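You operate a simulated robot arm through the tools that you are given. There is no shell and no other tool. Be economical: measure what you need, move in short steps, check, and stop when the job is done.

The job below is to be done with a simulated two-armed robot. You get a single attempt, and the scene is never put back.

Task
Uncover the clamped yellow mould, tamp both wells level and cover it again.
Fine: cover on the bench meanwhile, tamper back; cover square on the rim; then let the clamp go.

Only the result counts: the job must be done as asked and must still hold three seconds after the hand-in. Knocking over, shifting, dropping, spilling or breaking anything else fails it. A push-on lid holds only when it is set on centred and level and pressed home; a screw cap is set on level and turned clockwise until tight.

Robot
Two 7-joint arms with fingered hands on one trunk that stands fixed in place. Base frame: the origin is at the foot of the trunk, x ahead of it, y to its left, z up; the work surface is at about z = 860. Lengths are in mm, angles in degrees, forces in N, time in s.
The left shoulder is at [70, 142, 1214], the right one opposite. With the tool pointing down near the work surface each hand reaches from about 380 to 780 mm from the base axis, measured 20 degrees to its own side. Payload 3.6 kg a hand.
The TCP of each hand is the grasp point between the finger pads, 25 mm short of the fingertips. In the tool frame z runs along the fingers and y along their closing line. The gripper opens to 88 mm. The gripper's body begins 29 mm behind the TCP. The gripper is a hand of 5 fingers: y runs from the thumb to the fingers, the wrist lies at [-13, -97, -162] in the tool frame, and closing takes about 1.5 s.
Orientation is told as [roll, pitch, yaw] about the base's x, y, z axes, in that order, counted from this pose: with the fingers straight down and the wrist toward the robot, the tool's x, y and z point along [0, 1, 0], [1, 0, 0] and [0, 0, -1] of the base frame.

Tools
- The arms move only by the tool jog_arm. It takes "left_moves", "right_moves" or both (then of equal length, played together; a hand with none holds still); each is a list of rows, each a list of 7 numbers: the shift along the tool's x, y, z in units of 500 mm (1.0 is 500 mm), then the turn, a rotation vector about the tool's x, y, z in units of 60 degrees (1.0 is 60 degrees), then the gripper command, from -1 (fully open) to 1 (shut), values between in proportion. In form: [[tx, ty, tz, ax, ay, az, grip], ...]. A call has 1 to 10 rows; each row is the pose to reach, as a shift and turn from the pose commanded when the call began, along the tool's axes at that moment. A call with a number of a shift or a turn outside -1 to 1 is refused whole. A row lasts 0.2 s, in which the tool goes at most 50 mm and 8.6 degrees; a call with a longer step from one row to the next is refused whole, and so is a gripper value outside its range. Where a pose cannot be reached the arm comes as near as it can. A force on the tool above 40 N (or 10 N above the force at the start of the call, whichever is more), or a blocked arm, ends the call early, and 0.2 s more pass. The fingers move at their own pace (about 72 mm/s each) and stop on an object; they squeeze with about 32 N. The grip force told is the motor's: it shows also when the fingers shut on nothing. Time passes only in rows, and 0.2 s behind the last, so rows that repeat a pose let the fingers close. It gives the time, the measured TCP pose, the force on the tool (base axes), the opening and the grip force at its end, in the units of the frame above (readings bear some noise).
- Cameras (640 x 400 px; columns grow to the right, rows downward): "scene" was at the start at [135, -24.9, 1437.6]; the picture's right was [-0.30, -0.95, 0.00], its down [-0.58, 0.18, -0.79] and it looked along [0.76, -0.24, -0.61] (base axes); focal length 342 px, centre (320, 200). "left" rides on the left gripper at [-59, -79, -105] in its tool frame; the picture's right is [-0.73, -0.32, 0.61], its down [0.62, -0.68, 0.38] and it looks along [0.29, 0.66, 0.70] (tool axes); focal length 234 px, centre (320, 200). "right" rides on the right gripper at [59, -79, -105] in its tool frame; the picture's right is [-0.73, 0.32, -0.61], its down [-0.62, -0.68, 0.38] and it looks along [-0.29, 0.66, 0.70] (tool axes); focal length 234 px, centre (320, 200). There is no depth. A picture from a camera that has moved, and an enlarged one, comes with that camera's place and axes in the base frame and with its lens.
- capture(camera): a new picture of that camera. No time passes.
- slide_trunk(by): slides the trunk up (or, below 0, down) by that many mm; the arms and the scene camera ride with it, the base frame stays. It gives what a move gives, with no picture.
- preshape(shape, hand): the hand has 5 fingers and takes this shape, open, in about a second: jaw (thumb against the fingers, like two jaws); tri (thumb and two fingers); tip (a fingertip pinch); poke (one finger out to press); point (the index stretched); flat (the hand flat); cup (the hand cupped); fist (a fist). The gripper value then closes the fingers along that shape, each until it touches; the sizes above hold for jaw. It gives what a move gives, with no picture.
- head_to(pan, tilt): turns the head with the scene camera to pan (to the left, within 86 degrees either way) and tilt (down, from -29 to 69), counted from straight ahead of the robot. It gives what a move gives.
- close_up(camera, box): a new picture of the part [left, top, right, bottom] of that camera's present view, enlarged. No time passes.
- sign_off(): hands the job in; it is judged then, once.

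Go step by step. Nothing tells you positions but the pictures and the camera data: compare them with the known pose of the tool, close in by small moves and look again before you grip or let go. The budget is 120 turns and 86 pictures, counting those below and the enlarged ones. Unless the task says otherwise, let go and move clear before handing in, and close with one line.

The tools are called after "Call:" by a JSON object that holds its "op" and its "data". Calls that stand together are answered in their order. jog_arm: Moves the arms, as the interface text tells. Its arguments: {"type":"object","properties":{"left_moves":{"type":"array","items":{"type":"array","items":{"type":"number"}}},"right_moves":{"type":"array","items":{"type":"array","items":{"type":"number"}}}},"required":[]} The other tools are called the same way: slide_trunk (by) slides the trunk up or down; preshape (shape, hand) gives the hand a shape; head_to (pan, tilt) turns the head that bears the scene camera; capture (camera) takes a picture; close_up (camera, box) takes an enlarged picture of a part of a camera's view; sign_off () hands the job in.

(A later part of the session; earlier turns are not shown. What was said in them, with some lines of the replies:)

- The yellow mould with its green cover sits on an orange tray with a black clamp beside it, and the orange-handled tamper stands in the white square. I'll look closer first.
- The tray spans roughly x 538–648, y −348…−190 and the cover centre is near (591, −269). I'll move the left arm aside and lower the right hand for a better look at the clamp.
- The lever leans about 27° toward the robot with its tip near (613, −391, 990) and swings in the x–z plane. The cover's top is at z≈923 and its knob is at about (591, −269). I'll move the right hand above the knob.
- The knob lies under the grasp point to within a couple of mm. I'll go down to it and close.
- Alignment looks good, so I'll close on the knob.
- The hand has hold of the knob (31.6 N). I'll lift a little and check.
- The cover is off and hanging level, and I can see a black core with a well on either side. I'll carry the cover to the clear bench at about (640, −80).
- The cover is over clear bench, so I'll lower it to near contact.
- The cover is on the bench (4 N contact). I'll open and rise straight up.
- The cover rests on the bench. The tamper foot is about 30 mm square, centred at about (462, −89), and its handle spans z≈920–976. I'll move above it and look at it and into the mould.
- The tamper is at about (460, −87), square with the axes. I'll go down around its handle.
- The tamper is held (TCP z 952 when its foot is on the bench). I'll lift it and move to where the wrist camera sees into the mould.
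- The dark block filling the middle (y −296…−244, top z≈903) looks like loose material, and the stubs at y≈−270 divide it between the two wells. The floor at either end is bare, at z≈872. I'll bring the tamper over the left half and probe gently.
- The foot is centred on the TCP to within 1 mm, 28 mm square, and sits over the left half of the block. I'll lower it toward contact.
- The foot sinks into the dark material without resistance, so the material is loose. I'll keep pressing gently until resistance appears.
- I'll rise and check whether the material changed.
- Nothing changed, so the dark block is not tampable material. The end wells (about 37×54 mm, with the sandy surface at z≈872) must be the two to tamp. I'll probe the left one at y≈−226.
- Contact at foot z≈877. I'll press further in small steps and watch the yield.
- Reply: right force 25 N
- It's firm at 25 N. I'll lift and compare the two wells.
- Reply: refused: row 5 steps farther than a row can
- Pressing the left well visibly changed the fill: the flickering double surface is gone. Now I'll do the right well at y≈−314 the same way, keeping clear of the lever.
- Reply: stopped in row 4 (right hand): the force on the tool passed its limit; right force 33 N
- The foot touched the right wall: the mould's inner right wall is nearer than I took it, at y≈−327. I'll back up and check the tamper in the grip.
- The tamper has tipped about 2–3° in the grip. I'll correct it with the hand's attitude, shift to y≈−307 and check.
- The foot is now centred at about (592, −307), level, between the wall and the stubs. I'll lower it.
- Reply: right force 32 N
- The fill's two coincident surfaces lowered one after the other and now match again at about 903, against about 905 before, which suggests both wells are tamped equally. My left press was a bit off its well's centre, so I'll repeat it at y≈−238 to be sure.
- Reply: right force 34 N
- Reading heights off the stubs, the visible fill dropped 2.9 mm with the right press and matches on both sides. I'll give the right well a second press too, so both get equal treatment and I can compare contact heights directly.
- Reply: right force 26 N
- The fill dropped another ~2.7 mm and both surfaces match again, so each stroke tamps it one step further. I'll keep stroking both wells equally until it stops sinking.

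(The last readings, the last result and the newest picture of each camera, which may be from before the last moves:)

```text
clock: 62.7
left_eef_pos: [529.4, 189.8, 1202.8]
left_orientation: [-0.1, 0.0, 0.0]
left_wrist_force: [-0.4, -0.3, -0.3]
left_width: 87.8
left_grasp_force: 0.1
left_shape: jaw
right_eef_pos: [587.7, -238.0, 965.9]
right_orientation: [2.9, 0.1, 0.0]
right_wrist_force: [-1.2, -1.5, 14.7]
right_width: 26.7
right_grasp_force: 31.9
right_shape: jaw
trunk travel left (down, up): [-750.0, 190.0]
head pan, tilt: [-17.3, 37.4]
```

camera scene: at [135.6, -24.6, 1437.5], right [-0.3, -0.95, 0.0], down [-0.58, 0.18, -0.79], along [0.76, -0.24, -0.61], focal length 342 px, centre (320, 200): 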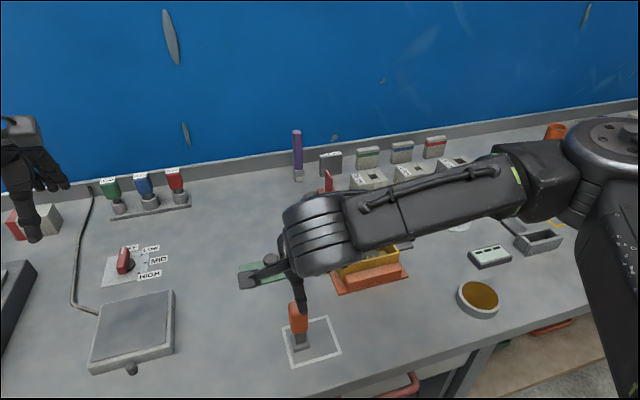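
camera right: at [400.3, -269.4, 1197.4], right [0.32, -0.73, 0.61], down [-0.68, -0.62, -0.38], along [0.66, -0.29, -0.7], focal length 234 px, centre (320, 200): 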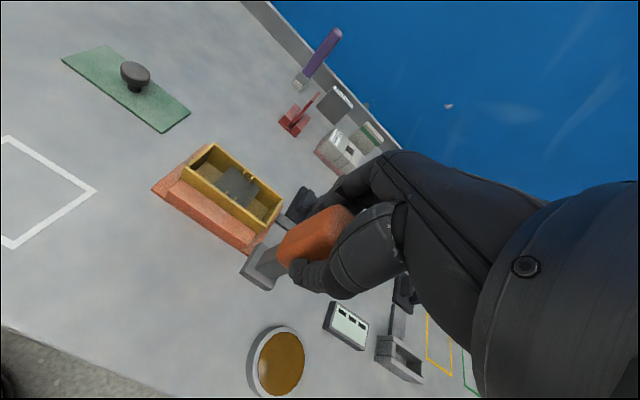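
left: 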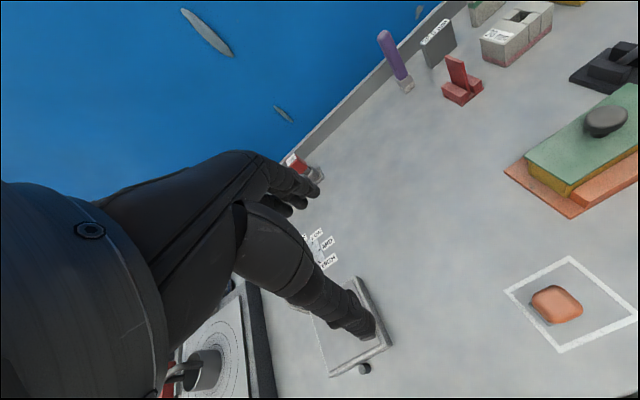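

Call:
{"op": "jog_arm", "data": {"right_moves": [[0, 0, -0.03, 0, 0, 0, 1], [0.004, 0, -0.1, 0, 0, 0, 1], [0.006, 0, -0.16, 0, 0, 0, 1], [-0.07, 0, -0.16, 0, 0, 0, 1], [-0.131, 0, -0.16, 0, 0, 0, 1], [-0.134, 0, -0.09, 0, 0, 0, 1], [-0.137, 0, -0.03, 0, 0, 0, 1], [-0.139, 0, -0.012, 0, 0, 0, 1], [-0.139, 0, 0, 0, 0, 0, 1], [-0.139, 0, 0, 0, 0, 0, 1]]}}

Call:
{"op": "jog_arm", "data": {"right_moves": [[0, 0, -0.015, 0, 0, 0, 1], [0.003, 0, -0.06, 0, 0, 0, 1], [0.006, 0, -0.13, 0, 0, 0, 1], [0.01, 0, -0.2, 0, 0, 0, 1], [0.0, -0.06, -0.25, 0, 0, 0, 1], [-0.02, -0.13, -0.25, 0, 0, 0, 1], [-0.03, -0.2, -0.25, 0, 0, 0, 1], [-0.04, -0.22, -0.25, 0, 0, 0, 1], [-0.04, -0.22, -0.25, 0, 0, 0, 1]]}}

Call:
{"op": "close_up", "data": {"camera": "scene", "box": [330, 225, 405, 272]}}

```text
clock: 64.9
left_eef_pos: [528.5, 189.7, 1201.0]
left_orientation: [0.0, -0.3, 0.0]
left_wrist_force: [0.3, -0.2, 0.1]
left_width: 87.6
left_grasp_force: 0.1
left_shape: jaw
right_eef_pos: [588.5, -306.8, 964.9]
right_orientation: [2.8, 0.1, 0.3]
right_wrist_force: [1.3, -4.9, 21.5]
right_width: 26.8
right_grasp_force: 31.9
right_shape: jaw
trunk travel left (down, up): [-750.0, 190.0]
head pan, tilt: [-17.3, 37.4]
```

```text
clock: 66.9
left_eef_pos: [533.5, 188.1, 1199.5]
left_orientation: [0.0, 0.0, 0.0]
left_wrist_force: [0.4, 0.4, -1.0]
left_width: 87.7
left_grasp_force: 0.1
left_shape: jaw
right_eef_pos: [480.4, -333.2, 1086.7]
right_orientation: [2.8, 0.4, 0.1]
right_wrist_force: [0.0, 0.4, -2.9]
right_width: 26.5
right_grasp_force: 32.2
right_shape: jaw
trunk travel left (down, up): [-750.0, 190.0]
head pan, tilt: [-17.3, 37.4]
```

```text
8.51 times, centred on (368, 248) of scene
camera zoom: at [136.0, -25.1, 1437.4], right [-0.3, -0.95, 0.0], down [-0.58, 0.18, -0.79], along [0.76, -0.24, -0.61], focal length 2909 px, centre (-84, -213)
```

zoom: 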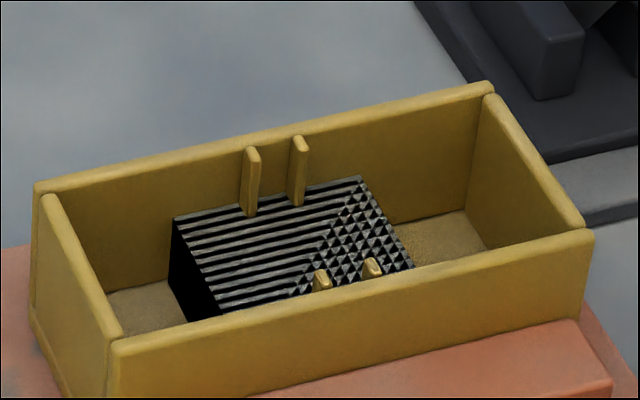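

It's still sinking, evenly on both sides. I'll continue, two strokes per well this time.

Call:
{"op": "jog_arm", "data": {"right_moves": [[0.06, 0.07, 0, 0, 0, 0, 1], [0.12, 0.14, 0, 0, 0, 0, 1], [0.185, 0.205, 0.01, 0, 0, 0, 1], [0.184, 0.22, 0.09, 0, 0, 0, 1], [0.181, 0.22, 0.17, 0, 0, 0, 1], [0.178, 0.22, 0.22, 0, 0, 0, 1], [0.178, 0.22, 0.238, 0, 0, 0, 1], [0.178, 0.22, 0.246, 0, 0, 0, 1], [0.178, 0.22, 0.252, 0, 0, 0, 1], [0.178, 0.22, 0.252, 0, 0, 0, 1]]}}

Call:
{"op": "jog_arm", "data": {"right_moves": [[0, 0, -0.03, 0, 0, 0, 1], [0.005, 0, -0.1, 0, 0, 0, 1], [0.007, 0, -0.14, 0, 0, 0, 1], [0.007, 0, -0.14, 0, 0, 0, 1], [0.004, 0, -0.08, 0, 0, 0, 1], [0.001, 0, -0.03, 0, 0, 0, 1], [0, 0, -0.012, 0, 0, 0, 1], [0, 0, 0, 0, 0, 0, 1], [0, 0, 0, 0, 0, 0, 1]]}}

Call:
{"op": "jog_arm", "data": {"right_moves": [[0, 0, -0.03, 0, 0, 0, 1], [0.004, 0, -0.1, 0, 0, 0, 1], [0.006, 0, -0.16, 0, 0, 0, 1], [-0.07, 0, -0.16, 0, 0, 0, 1], [-0.131, 0, -0.16, 0, 0, 0, 1], [-0.134, 0, -0.09, 0, 0, 0, 1], [-0.137, 0, -0.03, 0, 0, 0, 1], [-0.139, 0, -0.012, 0, 0, 0, 1], [-0.139, 0, 0, 0, 0, 0, 1], [-0.139, 0, 0, 0, 0, 0, 1]]}}

Call:
{"op": "jog_arm", "data": {"right_moves": [[0, 0, -0.03, 0, 0, 0, 1], [0.005, 0, -0.1, 0, 0, 0, 1], [0.007, 0, -0.14, 0, 0, 0, 1], [0.007, 0, -0.14, 0, 0, 0, 1], [0.004, 0, -0.08, 0, 0, 0, 1], [0.001, 0, -0.03, 0, 0, 0, 1], [0, 0, -0.012, 0, 0, 0, 1], [0, 0, 0, 0, 0, 0, 1], [0, 0, 0, 0, 0, 0, 1]]}}

Call:
{"op": "jog_arm", "data": {"right_moves": [[0, 0, -0.015, 0, 0, 0, 1], [0.003, 0, -0.06, 0, 0, 0, 1], [0.006, 0, -0.13, 0, 0, 0, 1], [0.01, 0, -0.2, 0, 0, 0, 1], [0.0, -0.06, -0.25, 0, 0, 0, 1], [-0.02, -0.13, -0.25, 0, 0, 0, 1], [-0.03, -0.2, -0.25, 0, 0, 0, 1], [-0.04, -0.22, -0.25, 0, 0, 0, 1], [-0.04, -0.22, -0.25, 0, 0, 0, 1]]}}

Call:
{"op": "close_up", "data": {"camera": "scene", "box": [330, 225, 405, 272]}}

```text
clock: 69.1
left_eef_pos: [530.3, 187.4, 1202.0]
left_orientation: [0.0, -0.1, 0.0]
left_wrist_force: [-0.1, -0.6, -0.6]
left_width: 87.4
left_grasp_force: 0.1
left_shape: jaw
right_eef_pos: [587.3, -237.6, 966.0]
right_orientation: [2.8, 0.2, 0.1]
right_wrist_force: [-1.5, -2.8, 13.5]
right_width: 26.7
right_grasp_force: 31.8
right_shape: jaw
trunk travel left (down, up): [-750.0, 190.0]
head pan, tilt: [-17.3, 37.4]
```

```text
clock: 71.1
left_eef_pos: [529.4, 189.2, 1201.6]
left_orientation: [0.0, -0.1, 0.0]
left_wrist_force: [0.4, 0.5, -0.3]
left_width: 87.7
left_grasp_force: 0.0
left_shape: jaw
right_eef_pos: [589.4, -239.2, 967.0]
right_orientation: [2.8, 0.0, 0.1]
right_wrist_force: [-2.3, -2.3, 18.2]
right_width: 26.9
right_grasp_force: 32.5
right_shape: jaw
trunk travel left (down, up): [-750.0, 190.0]
head pan, tilt: [-17.3, 37.4]
```

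```text
clock: 73.3
left_eef_pos: [527.9, 190.2, 1203.6]
left_orientation: [-0.1, -0.1, 0.0]
left_wrist_force: [0.7, -0.9, -0.2]
left_width: 87.6
left_grasp_force: 0.1
left_shape: jaw
right_eef_pos: [586.7, -307.6, 965.3]
right_orientation: [2.7, -0.2, 0.1]
right_wrist_force: [1.1, -5.5, 29.4]
right_width: 27.7
right_grasp_force: 32.2
right_shape: jaw
trunk travel left (down, up): [-750.0, 190.0]
head pan, tilt: [-17.3, 37.4]
```

```text
clock: 75.3
left_eef_pos: [528.0, 189.3, 1202.5]
left_orientation: [0.0, -0.3, 0.0]
left_wrist_force: [0.2, -1.2, -0.2]
left_width: 87.9
left_grasp_force: 0.2
left_shape: jaw
right_eef_pos: [586.9, -307.3, 965.6]
right_orientation: [2.7, -0.1, 0.1]
right_wrist_force: [1.8, -4.9, 25.3]
right_width: 27.1
right_grasp_force: 32.1
right_shape: jaw
trunk travel left (down, up): [-750.0, 190.0]
head pan, tilt: [-17.3, 37.4]
```

```text
clock: 77.3
left_eef_pos: [532.5, 188.3, 1200.4]
left_orientation: [0.1, 0.0, 0.0]
left_wrist_force: [0.3, -0.2, -0.3]
left_width: 87.5
left_grasp_force: 0.1
left_shape: jaw
right_eef_pos: [479.8, -333.3, 1084.4]
right_orientation: [2.8, 0.4, 0.2]
right_wrist_force: [0.5, -0.7, -2.6]
right_width: 26.2
right_grasp_force: 32.1
right_shape: jaw
trunk travel left (down, up): [-750.0, 190.0]
head pan, tilt: [-17.3, 37.4]
```

```text
8.51 times, centred on (368, 248) of scene
camera zoom: at [135.9, -25.1, 1437.5], right [-0.3, -0.95, 0.0], down [-0.58, 0.18, -0.79], along [0.76, -0.24, -0.61], focal length 2909 px, centre (-84, -213)
```

zoom: 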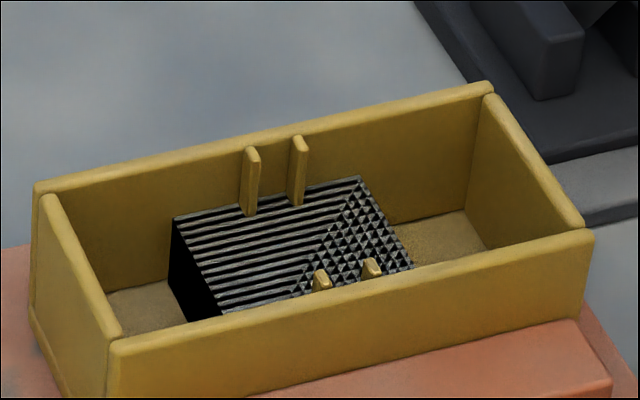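

The fill stopped sinking after three strokes, so both wells are fully tamped and even. Now I'll take the tamper back to its square.

Call:
{"op": "jog_arm", "data": {"right_moves": [[0.095, -0.01, 0, 0, 0, 0, 1], [0.19, -0.02, 0, 0, 0, 0, 1], [0.285, -0.03, 0, 0, 0, 0, 1], [0.38, -0.04, 0, 0, 0, 0, 1], [0.47, -0.041, 0, 0, 0, 0, 1], [0.489, -0.041, 0.07, 0, 0, 0, 1], [0.485, -0.041, 0.15, 0, 0, 0, 1], [0.482, -0.041, 0.21, 0, 0, 0, 1], [0.481, -0.041, 0.236, 0, 0, 0, 1], [0.481, -0.041, 0.236, 0, 0, 0, 1]]}}

Call:
{"op": "close_up", "data": {"camera": "right", "box": [160, 190, 340, 340]}}

Call:
{"op": "close_up", "data": {"camera": "scene", "box": [240, 290, 380, 375]}}

```text
clock: 79.5
left_eef_pos: [532.8, 188.2, 1200.4]
left_orientation: [-0.1, 0.0, 0.1]
left_wrist_force: [-0.1, -0.4, 0.5]
left_width: 87.6
left_grasp_force: 0.1
left_shape: jaw
right_eef_pos: [459.5, -86.9, 978.3]
right_orientation: [2.9, 0.4, 0.2]
right_wrist_force: [0.3, -0.4, -2.7]
right_width: 26.0
right_grasp_force: 31.8
right_shape: jaw
trunk travel left (down, up): [-750.0, 190.0]
head pan, tilt: [-17.3, 37.4]
```

```text
2.67 times, centred on (250, 265) of right
camera zoom: at [380.8, -34.8, 1086.4], right [0.33, -0.75, 0.57], down [-0.68, -0.61, -0.41], along [0.65, -0.25, -0.71], focal length 624 px, centre (507, 27)
```

zoom: 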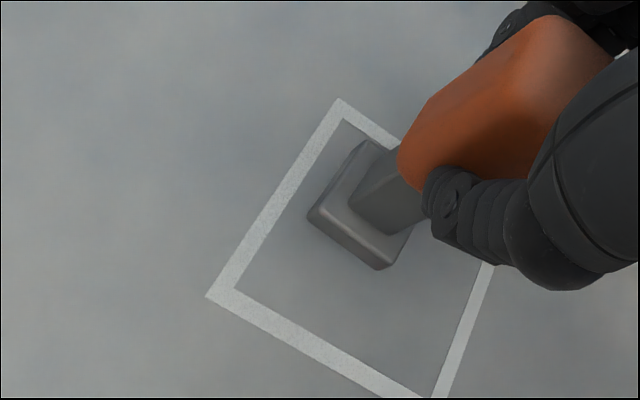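

```text
4.57 times, centred on (310, 332) of scene
camera zoom: at [135.3, -24.7, 1437.5], right [-0.3, -0.95, 0.0], down [-0.58, 0.18, -0.79], along [0.76, -0.24, -0.61], focal length 1562 px, centre (366, -406)
```

zoom: 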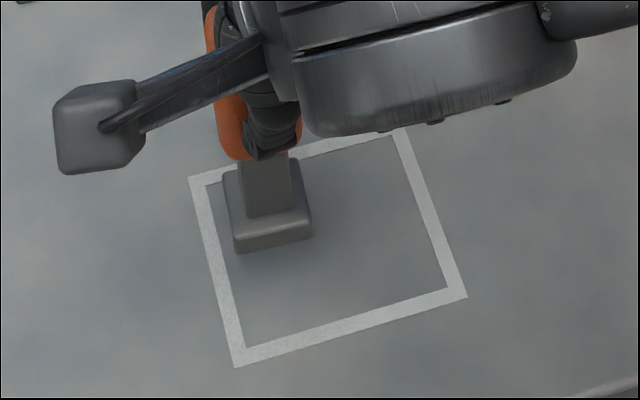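

Call:
{"op": "jog_arm", "data": {"right_moves": [[-0.008, 0, 0.01, 0, 0, 0, 1], [-0.016, 0, 0.03, 0, 0, 0, 1], [-0.017, 0, 0.044, 0, 0, 0, 1], [-0.017, 0, 0.048, 0, 0, 0, 1], [-0.017, 0, 0.048, 0, 0, 0, 1]]}}

Call:
{"op": "jog_arm", "data": {"right_moves": [[0, 0, 0.003, 0, 0, 0, 1], [0, 0, 0.006, 0, 0, 0, 1], [0, 0, 0.008, 0, 0, 0, 1], [0, 0, 0.008, 0, 0, 0, 1]]}}

```text
clock: 80.7
left_eef_pos: [531.0, 188.8, 1200.8]
left_orientation: [0.0, 0.0, 0.0]
left_wrist_force: [-0.2, 0.2, 0.0]
left_width: 87.6
left_grasp_force: 0.1
left_shape: jaw
right_eef_pos: [458.5, -94.8, 953.0]
right_orientation: [2.8, 0.4, 0.2]
right_wrist_force: [-0.2, 0.1, -3.4]
right_width: 26.2
right_grasp_force: 31.6
right_shape: jaw
trunk travel left (down, up): [-750.0, 190.0]
head pan, tilt: [-17.3, 37.4]
```

```text
clock: 81.7
left_eef_pos: [531.0, 190.0, 1201.5]
left_orientation: [0.0, -0.1, 0.0]
left_wrist_force: [-0.7, 1.2, 0.8]
left_width: 87.5
left_grasp_force: 0.0
left_shape: jaw
right_eef_pos: [457.0, -95.8, 949.9]
right_orientation: [2.8, 0.3, 0.2]
right_wrist_force: [-0.8, -1.9, 8.1]
right_width: 26.1
right_grasp_force: 32.0
right_shape: jaw
trunk travel left (down, up): [-750.0, 190.0]
head pan, tilt: [-17.3, 37.4]
```

The foot is on the bench. I'll relax the push, open and rise.

Call:
{"op": "jog_arm", "data": {"right_moves": [[0, 0, -0.003, 0, 0, 0, 1], [0, 0, -0.003, 0, 0, 0, 0.5], [0, 0, -0.003, 0, 0, 0, 0], [0, 0, -0.003, 0, 0, 0, -0.5], [0, 0, -0.003, 0, 0, 0, -1], [0, 0, -0.003, 0, 0, 0, -1], [0, 0, -0.003, 0, 0, 0, -1], [0, 0, -0.02, 0, 0, 0, -1], [0, 0, -0.1, 0, 0, 0, -1], [0, 0, -0.18, 0, 0, 0, -1]]}}

Call:
{"op": "close_up", "data": {"camera": "right", "box": [160, 150, 360, 340]}}

```text
clock: 83.9
left_eef_pos: [530.4, 188.8, 1200.3]
left_orientation: [-0.1, 0.0, 0.0]
left_wrist_force: [-0.7, 1.1, -0.1]
left_width: 87.8
left_grasp_force: 0.0
left_shape: jaw
right_eef_pos: [458.9, -100.5, 1041.8]
right_orientation: [2.7, 0.4, 0.2]
right_wrist_force: [0.5, 0.3, -0.1]
right_width: 87.4
right_grasp_force: 0.1
right_shape: jaw
trunk travel left (down, up): [-750.0, 190.0]
head pan, tilt: [-17.3, 37.4]
```

```text
2.11 times, centred on (260, 245) of right
camera zoom: at [380.3, -48.1, 1149.7], right [0.33, -0.75, 0.57], down [-0.68, -0.61, -0.41], along [0.65, -0.25, -0.71], focal length 493 px, centre (446, 105)
```

zoom: 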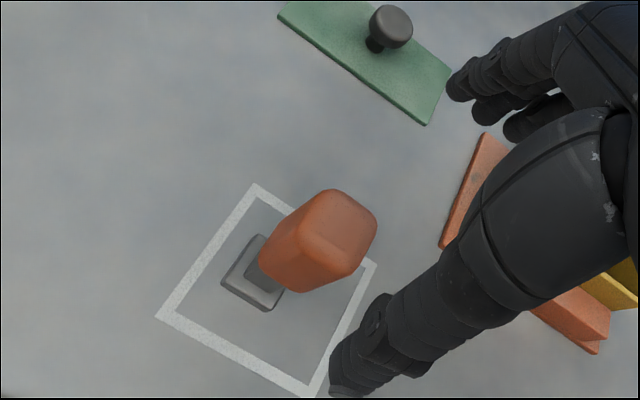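

The tamper stands in its square. Next I'll level the hand and go back over the cover's knob.

Call:
{"op": "jog_arm", "data": {"right_moves": [[0, 0, -0.02, -0.007, -0.046, -0.003, -1], [0.01, 0.08, -0.02, -0.007, -0.046, -0.003, -1], [0.02, 0.17, -0.02, -0.007, -0.046, -0.003, -1], [0.035, 0.26, -0.02, -0.007, -0.046, -0.003, -1], [0.045, 0.34, -0.02, -0.007, -0.046, -0.003, -1], [0.045, 0.361, 0.05, -0.007, -0.046, -0.003, -1], [0.043, 0.361, 0.12, -0.007, -0.046, -0.003, -1], [0.043, 0.361, 0.12, -0.007, -0.046, -0.003, -1]]}}

Call:
{"op": "close_up", "data": {"camera": "right", "box": [160, 150, 360, 340]}}

```text
clock: 85.7
left_eef_pos: [531.1, 189.0, 1200.4]
left_orientation: [0.0, 0.0, -0.1]
left_wrist_force: [0.4, -0.1, 0.5]
left_width: 87.7
left_grasp_force: 0.0
left_shape: jaw
right_eef_pos: [640.4, -73.7, 981.0]
right_orientation: [-0.1, 0.0, 0.3]
right_wrist_force: [-0.2, 0.1, -0.2]
right_width: 87.9
right_grasp_force: 0.1
right_shape: jaw
trunk travel left (down, up): [-750.0, 190.0]
head pan, tilt: [-17.3, 37.4]
```

```text
2.11 times, centred on (260, 245) of right
camera zoom: at [561.6, -16.0, 1084.3], right [0.33, -0.72, 0.61], down [-0.68, -0.63, -0.38], along [0.66, -0.29, -0.7], focal length 493 px, centre (446, 105)
```

zoom: 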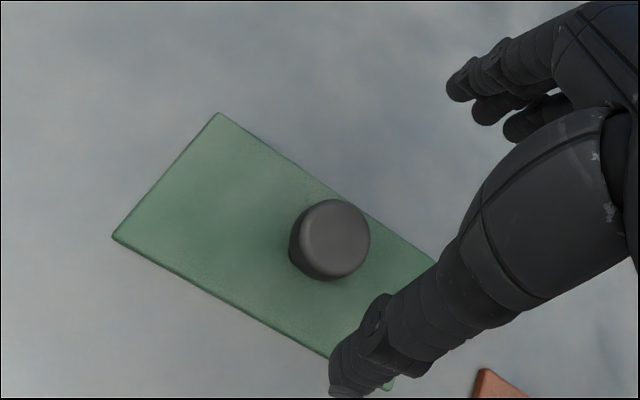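

The cover's centre reads about (642.5, −75.5), with a yaw of about +2.4° relative to the mould. I'll descend on the knob and grip, then correct the yaw when placing.

Call:
{"op": "jog_arm", "data": {"right_moves": [[-0.003, 0.003, 0.04, 0, 0, 0.005, -1], [-0.003, 0.003, 0.1, 0, 0, 0.005, -1], [-0.003, 0.003, 0.15, 0, 0, 0.005, -1], [-0.003, 0.003, 0.172, 0, 0, 0.005, -1], [-0.003, 0.003, 0.172, 0, 0, 0.005, -1], [-0.003, 0.003, 0.172, 0, 0, 0.005, -1]]}}

```text
clock: 87.1
left_eef_pos: [532.8, 188.1, 1201.3]
left_orientation: [0.1, -0.1, -0.1]
left_wrist_force: [0.8, 0.2, 0.1]
left_width: 87.5
left_grasp_force: 0.1
left_shape: jaw
right_eef_pos: [640.4, -76.6, 892.4]
right_orientation: [0.0, 0.0, 0.0]
right_wrist_force: [1.1, -1.0, 0.3]
right_width: 87.8
right_grasp_force: 0.1
right_shape: jaw
trunk travel left (down, up): [-750.0, 190.0]
head pan, tilt: [-17.3, 37.4]
```

Call:
{"op": "jog_arm", "data": {"right_moves": [[0, 0, 0, 0, 0, 0, 0], [0, 0, 0, 0, 0, 0, 0.5], [0, 0, 0, 0, 0, 0, 1], [0, 0, 0, 0, 0, 0, 1], [0, 0, 0, 0, 0, 0, 1], [0, 0, 0, 0, 0, 0, 1], [0, 0, -0.02, 0, 0, 0, 1], [0, 0, -0.08, 0, 0, 0, 1], [0, 0, -0.16, 0, 0, 0, 1], [0, 0, -0.25, 0, 0, 0, 1]]}}

```text
clock: 89.3
left_eef_pos: [532.2, 188.2, 1200.8]
left_orientation: [0.0, 0.0, 0.0]
left_wrist_force: [-0.9, -0.3, 0.5]
left_width: 87.8
left_grasp_force: 0.0
left_shape: jaw
right_eef_pos: [638.8, -74.8, 1018.3]
right_orientation: [0.0, 0.0, 0.0]
right_wrist_force: [-0.9, -0.8, -0.2]
right_width: 13.3
right_grasp_force: 32.5
right_shape: jaw
trunk travel left (down, up): [-750.0, 190.0]
head pan, tilt: [-17.3, 37.4]
```

Call:
{"op": "jog_arm", "data": {"right_moves": [[-0.08, -0.02, -0.01, 0, 0, 0.01, 1], [-0.16, -0.04, -0.02, 0, 0, 0.02, 1], [-0.24, -0.06, -0.02, 0, 0, 0.03, 1], [-0.32, -0.08, -0.02, 0, 0, 0.04, 1], [-0.38, -0.094, -0.01, 0, 0, 0.04, 1], [-0.39, -0.096, 0, 0, 0, 0.04, 1], [-0.39, -0.096, 0, 0, 0, 0.04, 1]]}}

Call:
{"op": "close_up", "data": {"camera": "scene", "box": [310, 200, 430, 290]}}

```text
clock: 90.9
left_eef_pos: [533.7, 187.6, 1199.8]
left_orientation: [0.0, 0.0, -0.1]
left_wrist_force: [-0.6, -0.4, 1.3]
left_width: 87.5
left_grasp_force: 0.1
left_shape: jaw
right_eef_pos: [592.5, -272.5, 1019.7]
right_orientation: [0.0, 0.0, -2.4]
right_wrist_force: [0.2, 0.4, -0.1]
right_width: 13.4
right_grasp_force: 31.4
right_shape: jaw
trunk travel left (down, up): [-750.0, 190.0]
head pan, tilt: [-17.3, 37.4]
```

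```text
4.44 times, centred on (370, 245) of scene
camera zoom: at [135.1, -24.9, 1437.6], right [-0.3, -0.95, 0.0], down [-0.58, 0.18, -0.79], along [0.76, -0.24, -0.61], focal length 1519 px, centre (98, 0)
```

zoom: 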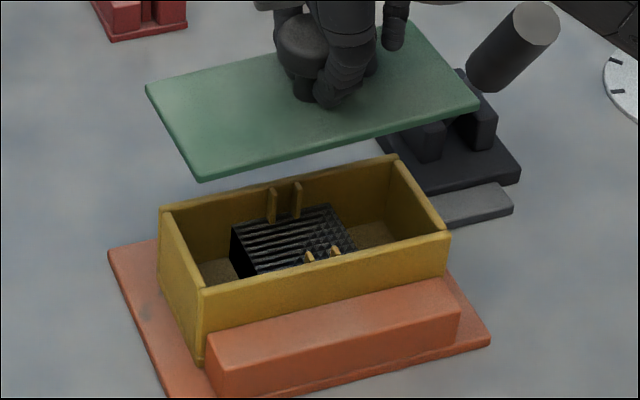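

The cover's front edge looks slightly askew in the scene view, so I'll check with the wrist camera before lowering.

Call:
{"op": "close_up", "data": {"camera": "right", "box": [100, 130, 400, 390]}}

```text
1.54 times, centred on (250, 260) of right
camera zoom: at [515.6, -210.0, 1123.3], right [0.29, -0.74, 0.61], down [-0.71, -0.59, -0.38], along [0.64, -0.32, -0.7], focal length 360 px, centre (428, 108)
```

zoom: 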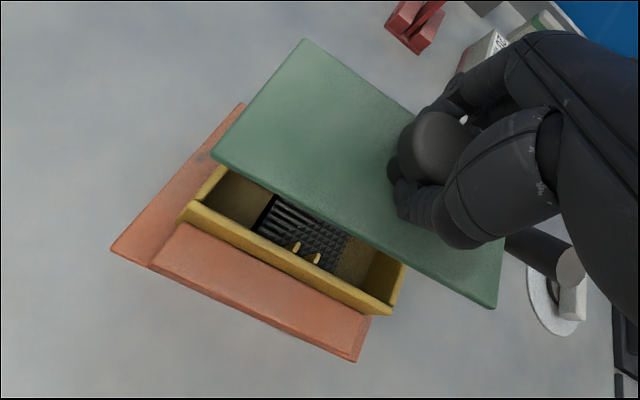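

The cover is level but still yawed about +2.4° and about 3 mm too far forward. I'll turn the hand by −2.4°, shift, and lower to just above the rim.

Call:
{"op": "jog_arm", "data": {"right_moves": [[0, -0.003, 0.01, 0, 0, 0.02, 1], [0, -0.0066, 0.03, 0, 0, 0.04, 1], [0, -0.0066, 0.07, 0, 0, 0.04, 1], [0, -0.0066, 0.1, 0, 0, 0.04, 1], [0, -0.0066, 0.112, 0, 0, 0.04, 1], [0, -0.0066, 0.112, 0, 0, 0.04, 1]]}}

Call:
{"op": "close_up", "data": {"camera": "scene", "box": [320, 210, 416, 290]}}

```text
clock: 92.3
left_eef_pos: [533.1, 188.5, 1200.4]
left_orientation: [0.0, 0.1, -0.1]
left_wrist_force: [0.0, -0.5, 0.0]
left_width: 87.6
left_grasp_force: 0.1
left_shape: jaw
right_eef_pos: [590.7, -270.0, 962.2]
right_orientation: [0.0, 0.0, -4.6]
right_wrist_force: [-0.2, 0.5, -0.7]
right_width: 13.4
right_grasp_force: 32.2
right_shape: jaw
trunk travel left (down, up): [-750.0, 190.0]
head pan, tilt: [-17.3, 37.4]
```

```text
5.00 times, centred on (368, 250) of scene
camera zoom: at [135.2, -24.8, 1437.5], right [-0.3, -0.95, 0.0], down [-0.58, 0.18, -0.79], along [0.76, -0.24, -0.61], focal length 1709 px, centre (80, -50)
```

zoom: 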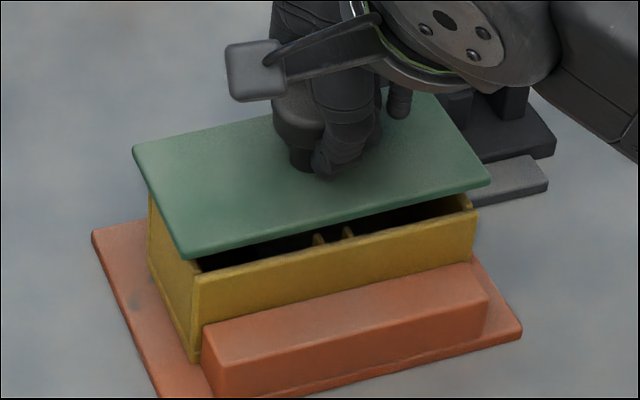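

Call:
{"op": "close_up", "data": {"camera": "right", "box": [100, 130, 400, 390]}}

```text
1.54 times, centred on (250, 260) of right
camera zoom: at [515.9, -206.2, 1066.5], right [0.26, -0.75, 0.61], down [-0.73, -0.56, -0.38], along [0.63, -0.34, -0.7], focal length 360 px, centre (428, 108)
```

zoom: 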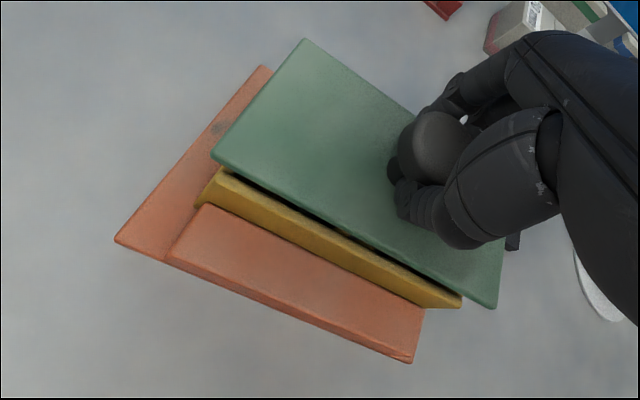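

Yaw now matches the mould, and y is centred. I'll shift about 1.7 mm toward the robot, lower close to the rim and check once more.

Call:
{"op": "jog_arm", "data": {"right_moves": [[0, -0.0034, 0.006, 0, 0, 0, 1], [0, -0.0034, 0.012, 0, 0, 0, 1], [0, -0.0034, 0.018, 0, 0, 0, 1], [0, -0.0034, 0.018, 0, 0, 0, 1]]}}

Call:
{"op": "close_up", "data": {"camera": "scene", "box": [325, 220, 405, 270]}}

```text
clock: 93.3
left_eef_pos: [531.5, 189.2, 1199.6]
left_orientation: [0.0, 0.0, 0.0]
left_wrist_force: [-0.3, -0.1, 0.1]
left_width: 87.8
left_grasp_force: 0.0
left_shape: jaw
right_eef_pos: [588.8, -270.6, 953.9]
right_orientation: [0.0, -0.1, -4.8]
right_wrist_force: [-0.3, -0.4, -0.9]
right_width: 13.0
right_grasp_force: 32.1
right_shape: jaw
trunk travel left (down, up): [-750.0, 190.0]
head pan, tilt: [-17.3, 37.4]
```

```text
8.00 times, centred on (365, 245) of scene
camera zoom: at [135.1, -24.8, 1437.6], right [-0.3, -0.95, 0.0], down [-0.58, 0.18, -0.79], along [0.76, -0.24, -0.61], focal length 2734 px, centre (-40, -160)
```

zoom: 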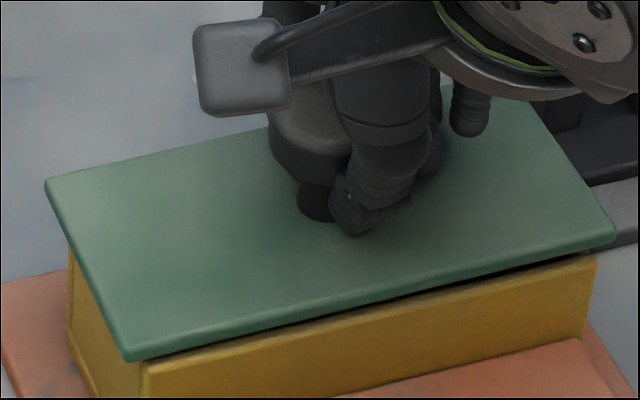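

Nearly seated and well aligned. A 1 mm trim, then I'll lower until contact.

Call:
{"op": "jog_arm", "data": {"right_moves": [[0, -0.002, 0.003, 0, 0, 0, 1], [0, -0.002, 0.006, 0, 0, 0, 1], [0, -0.002, 0.008, 0, 0, 0, 1], [0, -0.002, 0.008, 0, 0, 0, 1]]}}

```text
clock: 94.3
left_eef_pos: [531.7, 189.0, 1200.8]
left_orientation: [-0.1, 0.0, 0.1]
left_wrist_force: [0.0, 0.3, 0.0]
left_width: 87.6
left_grasp_force: 0.1
left_shape: jaw
right_eef_pos: [585.7, -270.7, 951.0]
right_orientation: [0.0, -0.1, -4.8]
right_wrist_force: [1.4, 0.2, 3.9]
right_width: 13.3
right_grasp_force: 31.9
right_shape: jaw
trunk travel left (down, up): [-750.0, 190.0]
head pan, tilt: [-17.3, 37.4]
```

Call:
{"op": "close_up", "data": {"camera": "scene", "box": [325, 220, 405, 270]}}

```text
8.00 times, centred on (365, 245) of scene
camera zoom: at [134.5, -24.6, 1437.7], right [-0.3, -0.95, 0.0], down [-0.58, 0.18, -0.79], along [0.76, -0.24, -0.61], focal length 2734 px, centre (-40, -160)
```

zoom: 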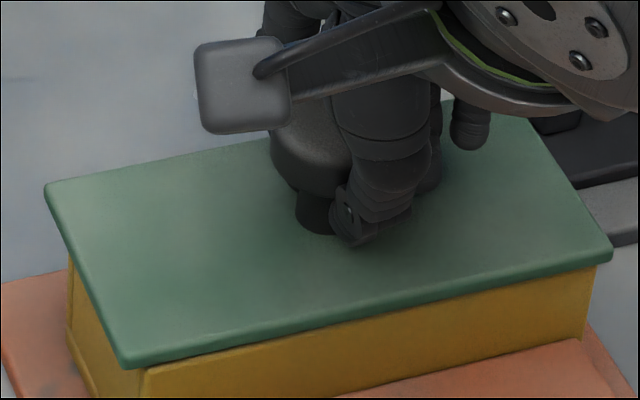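

The cover is on the rim within about 1 mm of its original place and square. I'll press lightly, then release and rise.

Call:
{"op": "jog_arm", "data": {"right_moves": [[0, 0, 0.003, 0, 0, 0, 1], [0, 0, 0.006, 0, 0, 0, 1], [0, 0, 0.006, 0, 0, 0, 1]]}}

Call:
{"op": "jog_arm", "data": {"right_moves": [[0, 0, -0.005, 0, 0, 0, 1], [0, 0, -0.005, 0, 0, 0, 0.5], [0, 0, -0.005, 0, 0, 0, 0], [0, 0, -0.005, 0, 0, 0, -0.5], [0, 0, -0.005, 0, 0, 0, -1], [0, 0, -0.005, 0, 0, 0, -1], [0, 0, -0.005, 0, 0, 0, -1], [0, 0, -0.03, 0, 0, 0, -1], [0, 0, -0.1, 0, 0, 0, -1], [0, 0, -0.18, 0, 0, 0, -1]]}}

Call:
{"op": "close_up", "data": {"camera": "scene", "box": [325, 190, 437, 275]}}

```text
clock: 95.1
left_eef_pos: [529.0, 190.0, 1201.7]
left_orientation: [0.0, -0.1, 0.0]
left_wrist_force: [-0.1, -0.7, 0.8]
left_width: 87.7
left_grasp_force: 0.1
left_shape: jaw
right_eef_pos: [585.9, -270.3, 950.2]
right_orientation: [0.1, -0.3, -4.8]
right_wrist_force: [3.5, -3.0, 20.3]
right_width: 13.8
right_grasp_force: 32.5
right_shape: jaw
trunk travel left (down, up): [-750.0, 190.0]
head pan, tilt: [-17.3, 37.4]
```

```text
clock: 97.3
left_eef_pos: [530.7, 188.2, 1200.1]
left_orientation: [-0.1, 0.0, 0.0]
left_wrist_force: [0.2, 0.7, -0.3]
left_width: 87.6
left_grasp_force: 0.1
left_shape: jaw
right_eef_pos: [585.6, -271.8, 1038.4]
right_orientation: [0.0, -0.1, -4.8]
right_wrist_force: [0.6, 0.1, 0.2]
right_width: 87.5
right_grasp_force: 0.0
right_shape: jaw
trunk travel left (down, up): [-750.0, 190.0]
head pan, tilt: [-17.3, 37.4]
```

```text
4.71 times, centred on (381, 232) of scene
camera zoom: at [134.5, -24.6, 1437.5], right [-0.3, -0.95, 0.0], down [-0.58, 0.18, -0.79], along [0.76, -0.24, -0.61], focal length 1608 px, centre (33, 47)
```

zoom: 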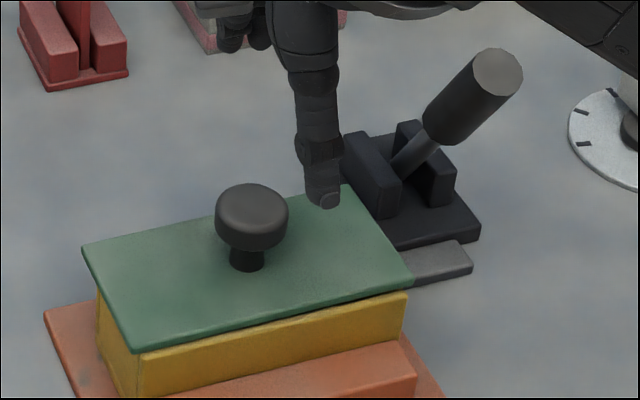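

The cover sits square on the rim with even overhang. I'll close the hand, straighten it and move to the front of the clamp lever.

Call:
{"op": "jog_arm", "data": {"right_moves": [[-0.005, -0.06, -0.01, 0, 0, -0.02, 0], [-0.01, -0.12, -0.01, 0, 0, -0.04, 1], [-0.09, -0.115, -0.01, 0, 0, -0.06, 1], [-0.17, -0.107, -0.01, 0, 0, -0.08, 1], [-0.247, -0.1, -0.01, 0, 0, -0.08, 1], [-0.247, -0.1, -0.01, 0, 0, -0.08, 1], [-0.247, -0.1, -0.01, 0, 0, -0.08, 1]]}}

Call:
{"op": "capture", "data": {"camera": "right"}}

```text
clock: 98.9
left_eef_pos: [531.4, 187.5, 1200.1]
left_orientation: [0.0, -0.1, 0.0]
left_wrist_force: [-0.4, 0.6, -0.4]
left_width: 87.5
left_grasp_force: 0.0
left_shape: jaw
right_eef_pos: [525.8, -391.3, 1041.5]
right_orientation: [0.1, 0.1, 0.1]
right_wrist_force: [1.1, 0.1, -0.8]
right_width: 0.0
right_grasp_force: 31.6
right_shape: jaw
trunk travel left (down, up): [-750.0, 190.0]
head pan, tilt: [-17.3, 37.4]
```

```text
5 pictures are left
camera right: at [447.0, -332.8, 1147.0], right [0.32, -0.73, 0.61], down [-0.68, -0.62, -0.38], along [0.66, -0.29, -0.7], focal length 234 px, centre (320, 200)
```

right: 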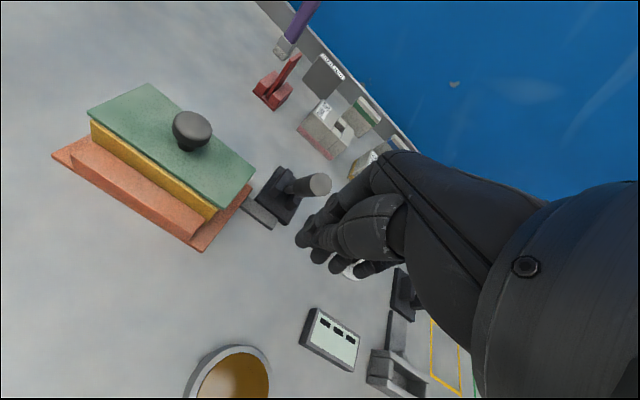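

The cover looks square, and the lever tip is at (612, −391, 990). I'll lower to handle height and approach it from the front.

Call:
{"op": "jog_arm", "data": {"right_moves": [[0, 0, 0.05, 0, 0, 0, 1], [0, 0, 0.1, 0, 0, 0, 1], [0, 0, 0.117, 0, 0, 0, 1], [0, 0.05, 0.117, 0, 0, 0, 1], [0, 0.09, 0.117, 0, 0, 0, 1], [0, 0.11, 0.117, 0, 0, 0, 1], [0, 0.13, 0.117, 0, 0, 0, 1]]}}

Call:
{"op": "jog_arm", "data": {"right_moves": [[0, 0.02, 0, 0, 0, 0, 1], [0, 0.04, 0, 0, 0, 0, 1], [0, 0.06, 0, 0, 0, 0, 1], [0, 0.08, 0, 0, 0, 0, 1], [0, 0.1, 0, 0, 0, 0, 1], [0, 0.12, 0, 0, 0, 0, 1]]}}

Call:
{"op": "close_up", "data": {"camera": "scene", "box": [325, 150, 485, 275]}}

```text
clock: 100.5
left_eef_pos: [533.4, 187.9, 1200.7]
left_orientation: [0.0, 0.2, 0.0]
left_wrist_force: [-0.1, -0.4, -0.3]
left_width: 87.9
left_grasp_force: 0.1
left_shape: jaw
right_eef_pos: [594.3, -389.3, 982.0]
right_orientation: [-0.1, 0.0, 0.1]
right_wrist_force: [-1.9, -1.2, 0.9]
right_width: 0.1
right_grasp_force: 32.4
right_shape: jaw
trunk travel left (down, up): [-750.0, 190.0]
head pan, tilt: [-17.3, 37.4]
```

```text
clock: 101.9
left_eef_pos: [532.6, 188.4, 1199.6]
left_orientation: [0.0, 0.0, 0.0]
left_wrist_force: [-0.3, -0.6, 0.9]
left_width: 87.5
left_grasp_force: 0.0
left_shape: jaw
right_eef_pos: [651.5, -388.9, 982.8]
right_orientation: [0.1, -0.1, -0.1]
right_wrist_force: [-1.5, -1.0, 0.3]
right_width: 0.0
right_grasp_force: 31.8
right_shape: jaw
trunk travel left (down, up): [-750.0, 190.0]
head pan, tilt: [-17.3, 37.4]
```

```text
3.20 times, centred on (405, 212) of scene
camera zoom: at [135.0, -24.7, 1437.6], right [-0.3, -0.95, 0.0], down [-0.58, 0.18, -0.79], along [0.76, -0.24, -0.61], focal length 1094 px, centre (48, 160)
```

zoom: 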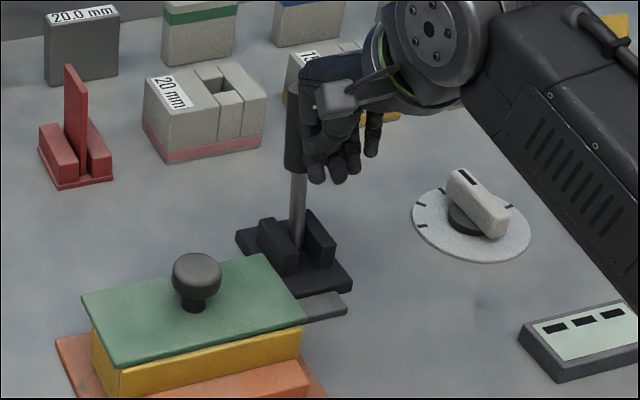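

The lever is swinging and near upright now. I'll keep pushing.

Call:
{"op": "jog_arm", "data": {"right_moves": [[0, 0.02, 0, 0, 0, 0, 1], [0, 0.04, 0, 0, 0, 0, 1], [0, 0.06, 0, 0, 0, 0, 1], [0, 0.08, 0, 0, 0, 0, 1], [0, 0.095, 0, 0, 0, 0, 1], [0, 0.095, 0, 0, 0, 0, 1]]}}

Call:
{"op": "close_up", "data": {"camera": "scene", "box": [325, 150, 485, 275]}}

```text
clock: 103.3
left_eef_pos: [526.1, 187.1, 1202.5]
left_orientation: [0.0, -0.3, 0.0]
left_wrist_force: [-0.4, -0.1, -0.3]
left_width: 87.7
left_grasp_force: 0.1
left_shape: jaw
right_eef_pos: [694.6, -390.5, 985.5]
right_orientation: [-0.1, -0.2, 0.0]
right_wrist_force: [-21.6, -0.9, 2.7]
right_width: 0.0
right_grasp_force: 32.7
right_shape: jaw
trunk travel left (down, up): [-750.0, 190.0]
head pan, tilt: [-17.3, 37.4]
```

```text
3.20 times, centred on (405, 212) of scene
camera zoom: at [128.1, -24.6, 1438.2], right [-0.3, -0.95, 0.0], down [-0.58, 0.18, -0.8], along [0.76, -0.24, -0.6], focal length 1094 px, centre (48, 160)
```

zoom: 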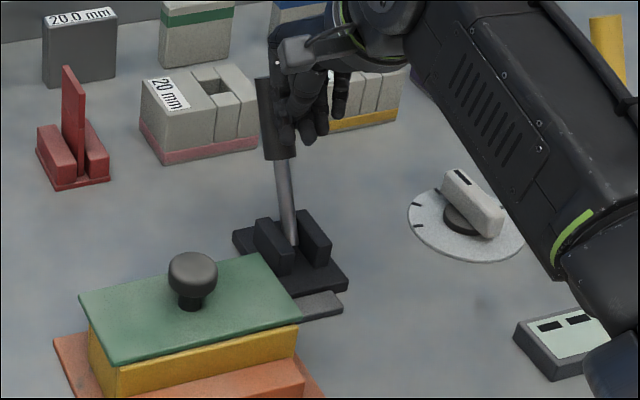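

The lever has reached its far stop (22 N). I'll back off and check that it stays there.

Call:
{"op": "jog_arm", "data": {"right_moves": [[0, -0.03, 0, 0, 0, 0, 1], [0, -0.1, 0, 0, 0, 0, 1], [0, -0.19, 0, 0, 0, 0, 1], [0, -0.28, 0, 0, 0, 0, 1], [0, -0.36, -0.04, 0, 0, 0, 1], [-0.04, -0.4, -0.11, 0, 0, 0, 1], [-0.08, -0.42, -0.18, 0, 0, 0, 1], [-0.1, -0.42, -0.25, 0, 0, 0, 1], [-0.1, -0.42, -0.25, 0, 0, 0, 1]]}}

Call:
{"op": "capture", "data": {"camera": "scene"}}

Call:
{"op": "close_up", "data": {"camera": "scene", "box": [320, 185, 432, 290]}}

```text
clock: 105.3
left_eef_pos: [532.4, 189.1, 1201.2]
left_orientation: [0.0, 0.0, 0.0]
left_wrist_force: [-0.1, 0.3, 0.1]
left_width: 87.5
left_grasp_force: 0.1
left_shape: jaw
right_eef_pos: [489.7, -441.0, 1109.3]
right_orientation: [0.0, 0.1, 0.1]
right_wrist_force: [0.3, 0.3, -0.4]
right_width: 0.1
right_grasp_force: 31.6
right_shape: jaw
trunk travel left (down, up): [-750.0, 190.0]
head pan, tilt: [-17.3, 37.4]
```

```text
2 pictures are left
camera scene: at [135.2, -25.0, 1437.5], right [-0.3, -0.95, 0.0], down [-0.58, 0.18, -0.79], along [0.76, -0.24, -0.61], focal length 342 px, centre (320, 200)
```

scene: 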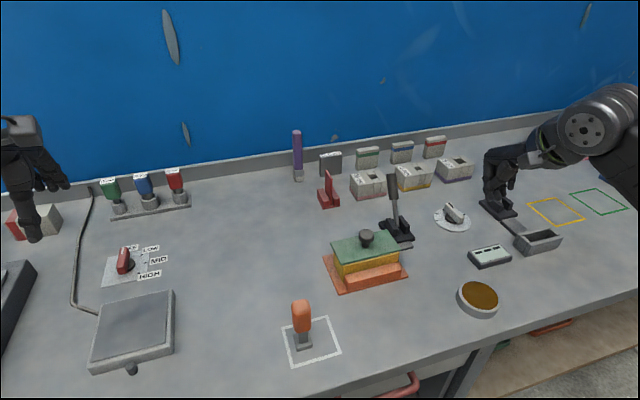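

```text
3.81 times, centred on (376, 238) of scene
camera zoom: at [135.2, -25.0, 1437.5], right [-0.3, -0.95, 0.0], down [-0.58, 0.18, -0.79], along [0.76, -0.24, -0.61], focal length 1302 px, centre (107, 57)
```

zoom: 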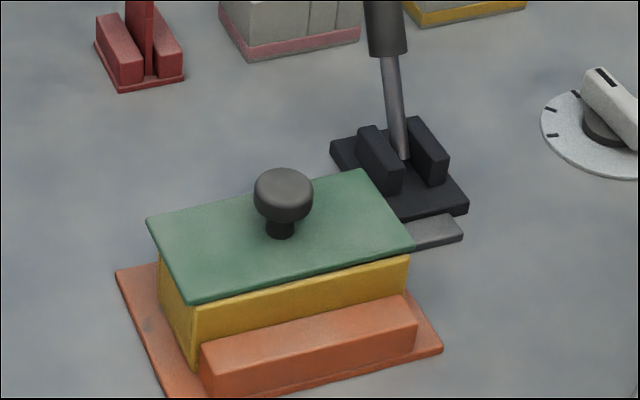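

The wells are tamped, the cover is back square on the rim, and the tamper stands in its square. The clamp lever stays at its far stop and both hands are clear, so I'm handing in.

Call:
{"op": "sign_off", "data": {}}

```text
The job is handed in.
```

The job is handed in: both wells tamped until the fill stopped sinking, the cover back square on the rim, the tamper back inside its white square about 8 mm from where it started, and the clamp released. I also brushed the mould's right wall once with the tamper foot, and saw no shift of the mould afterwards.
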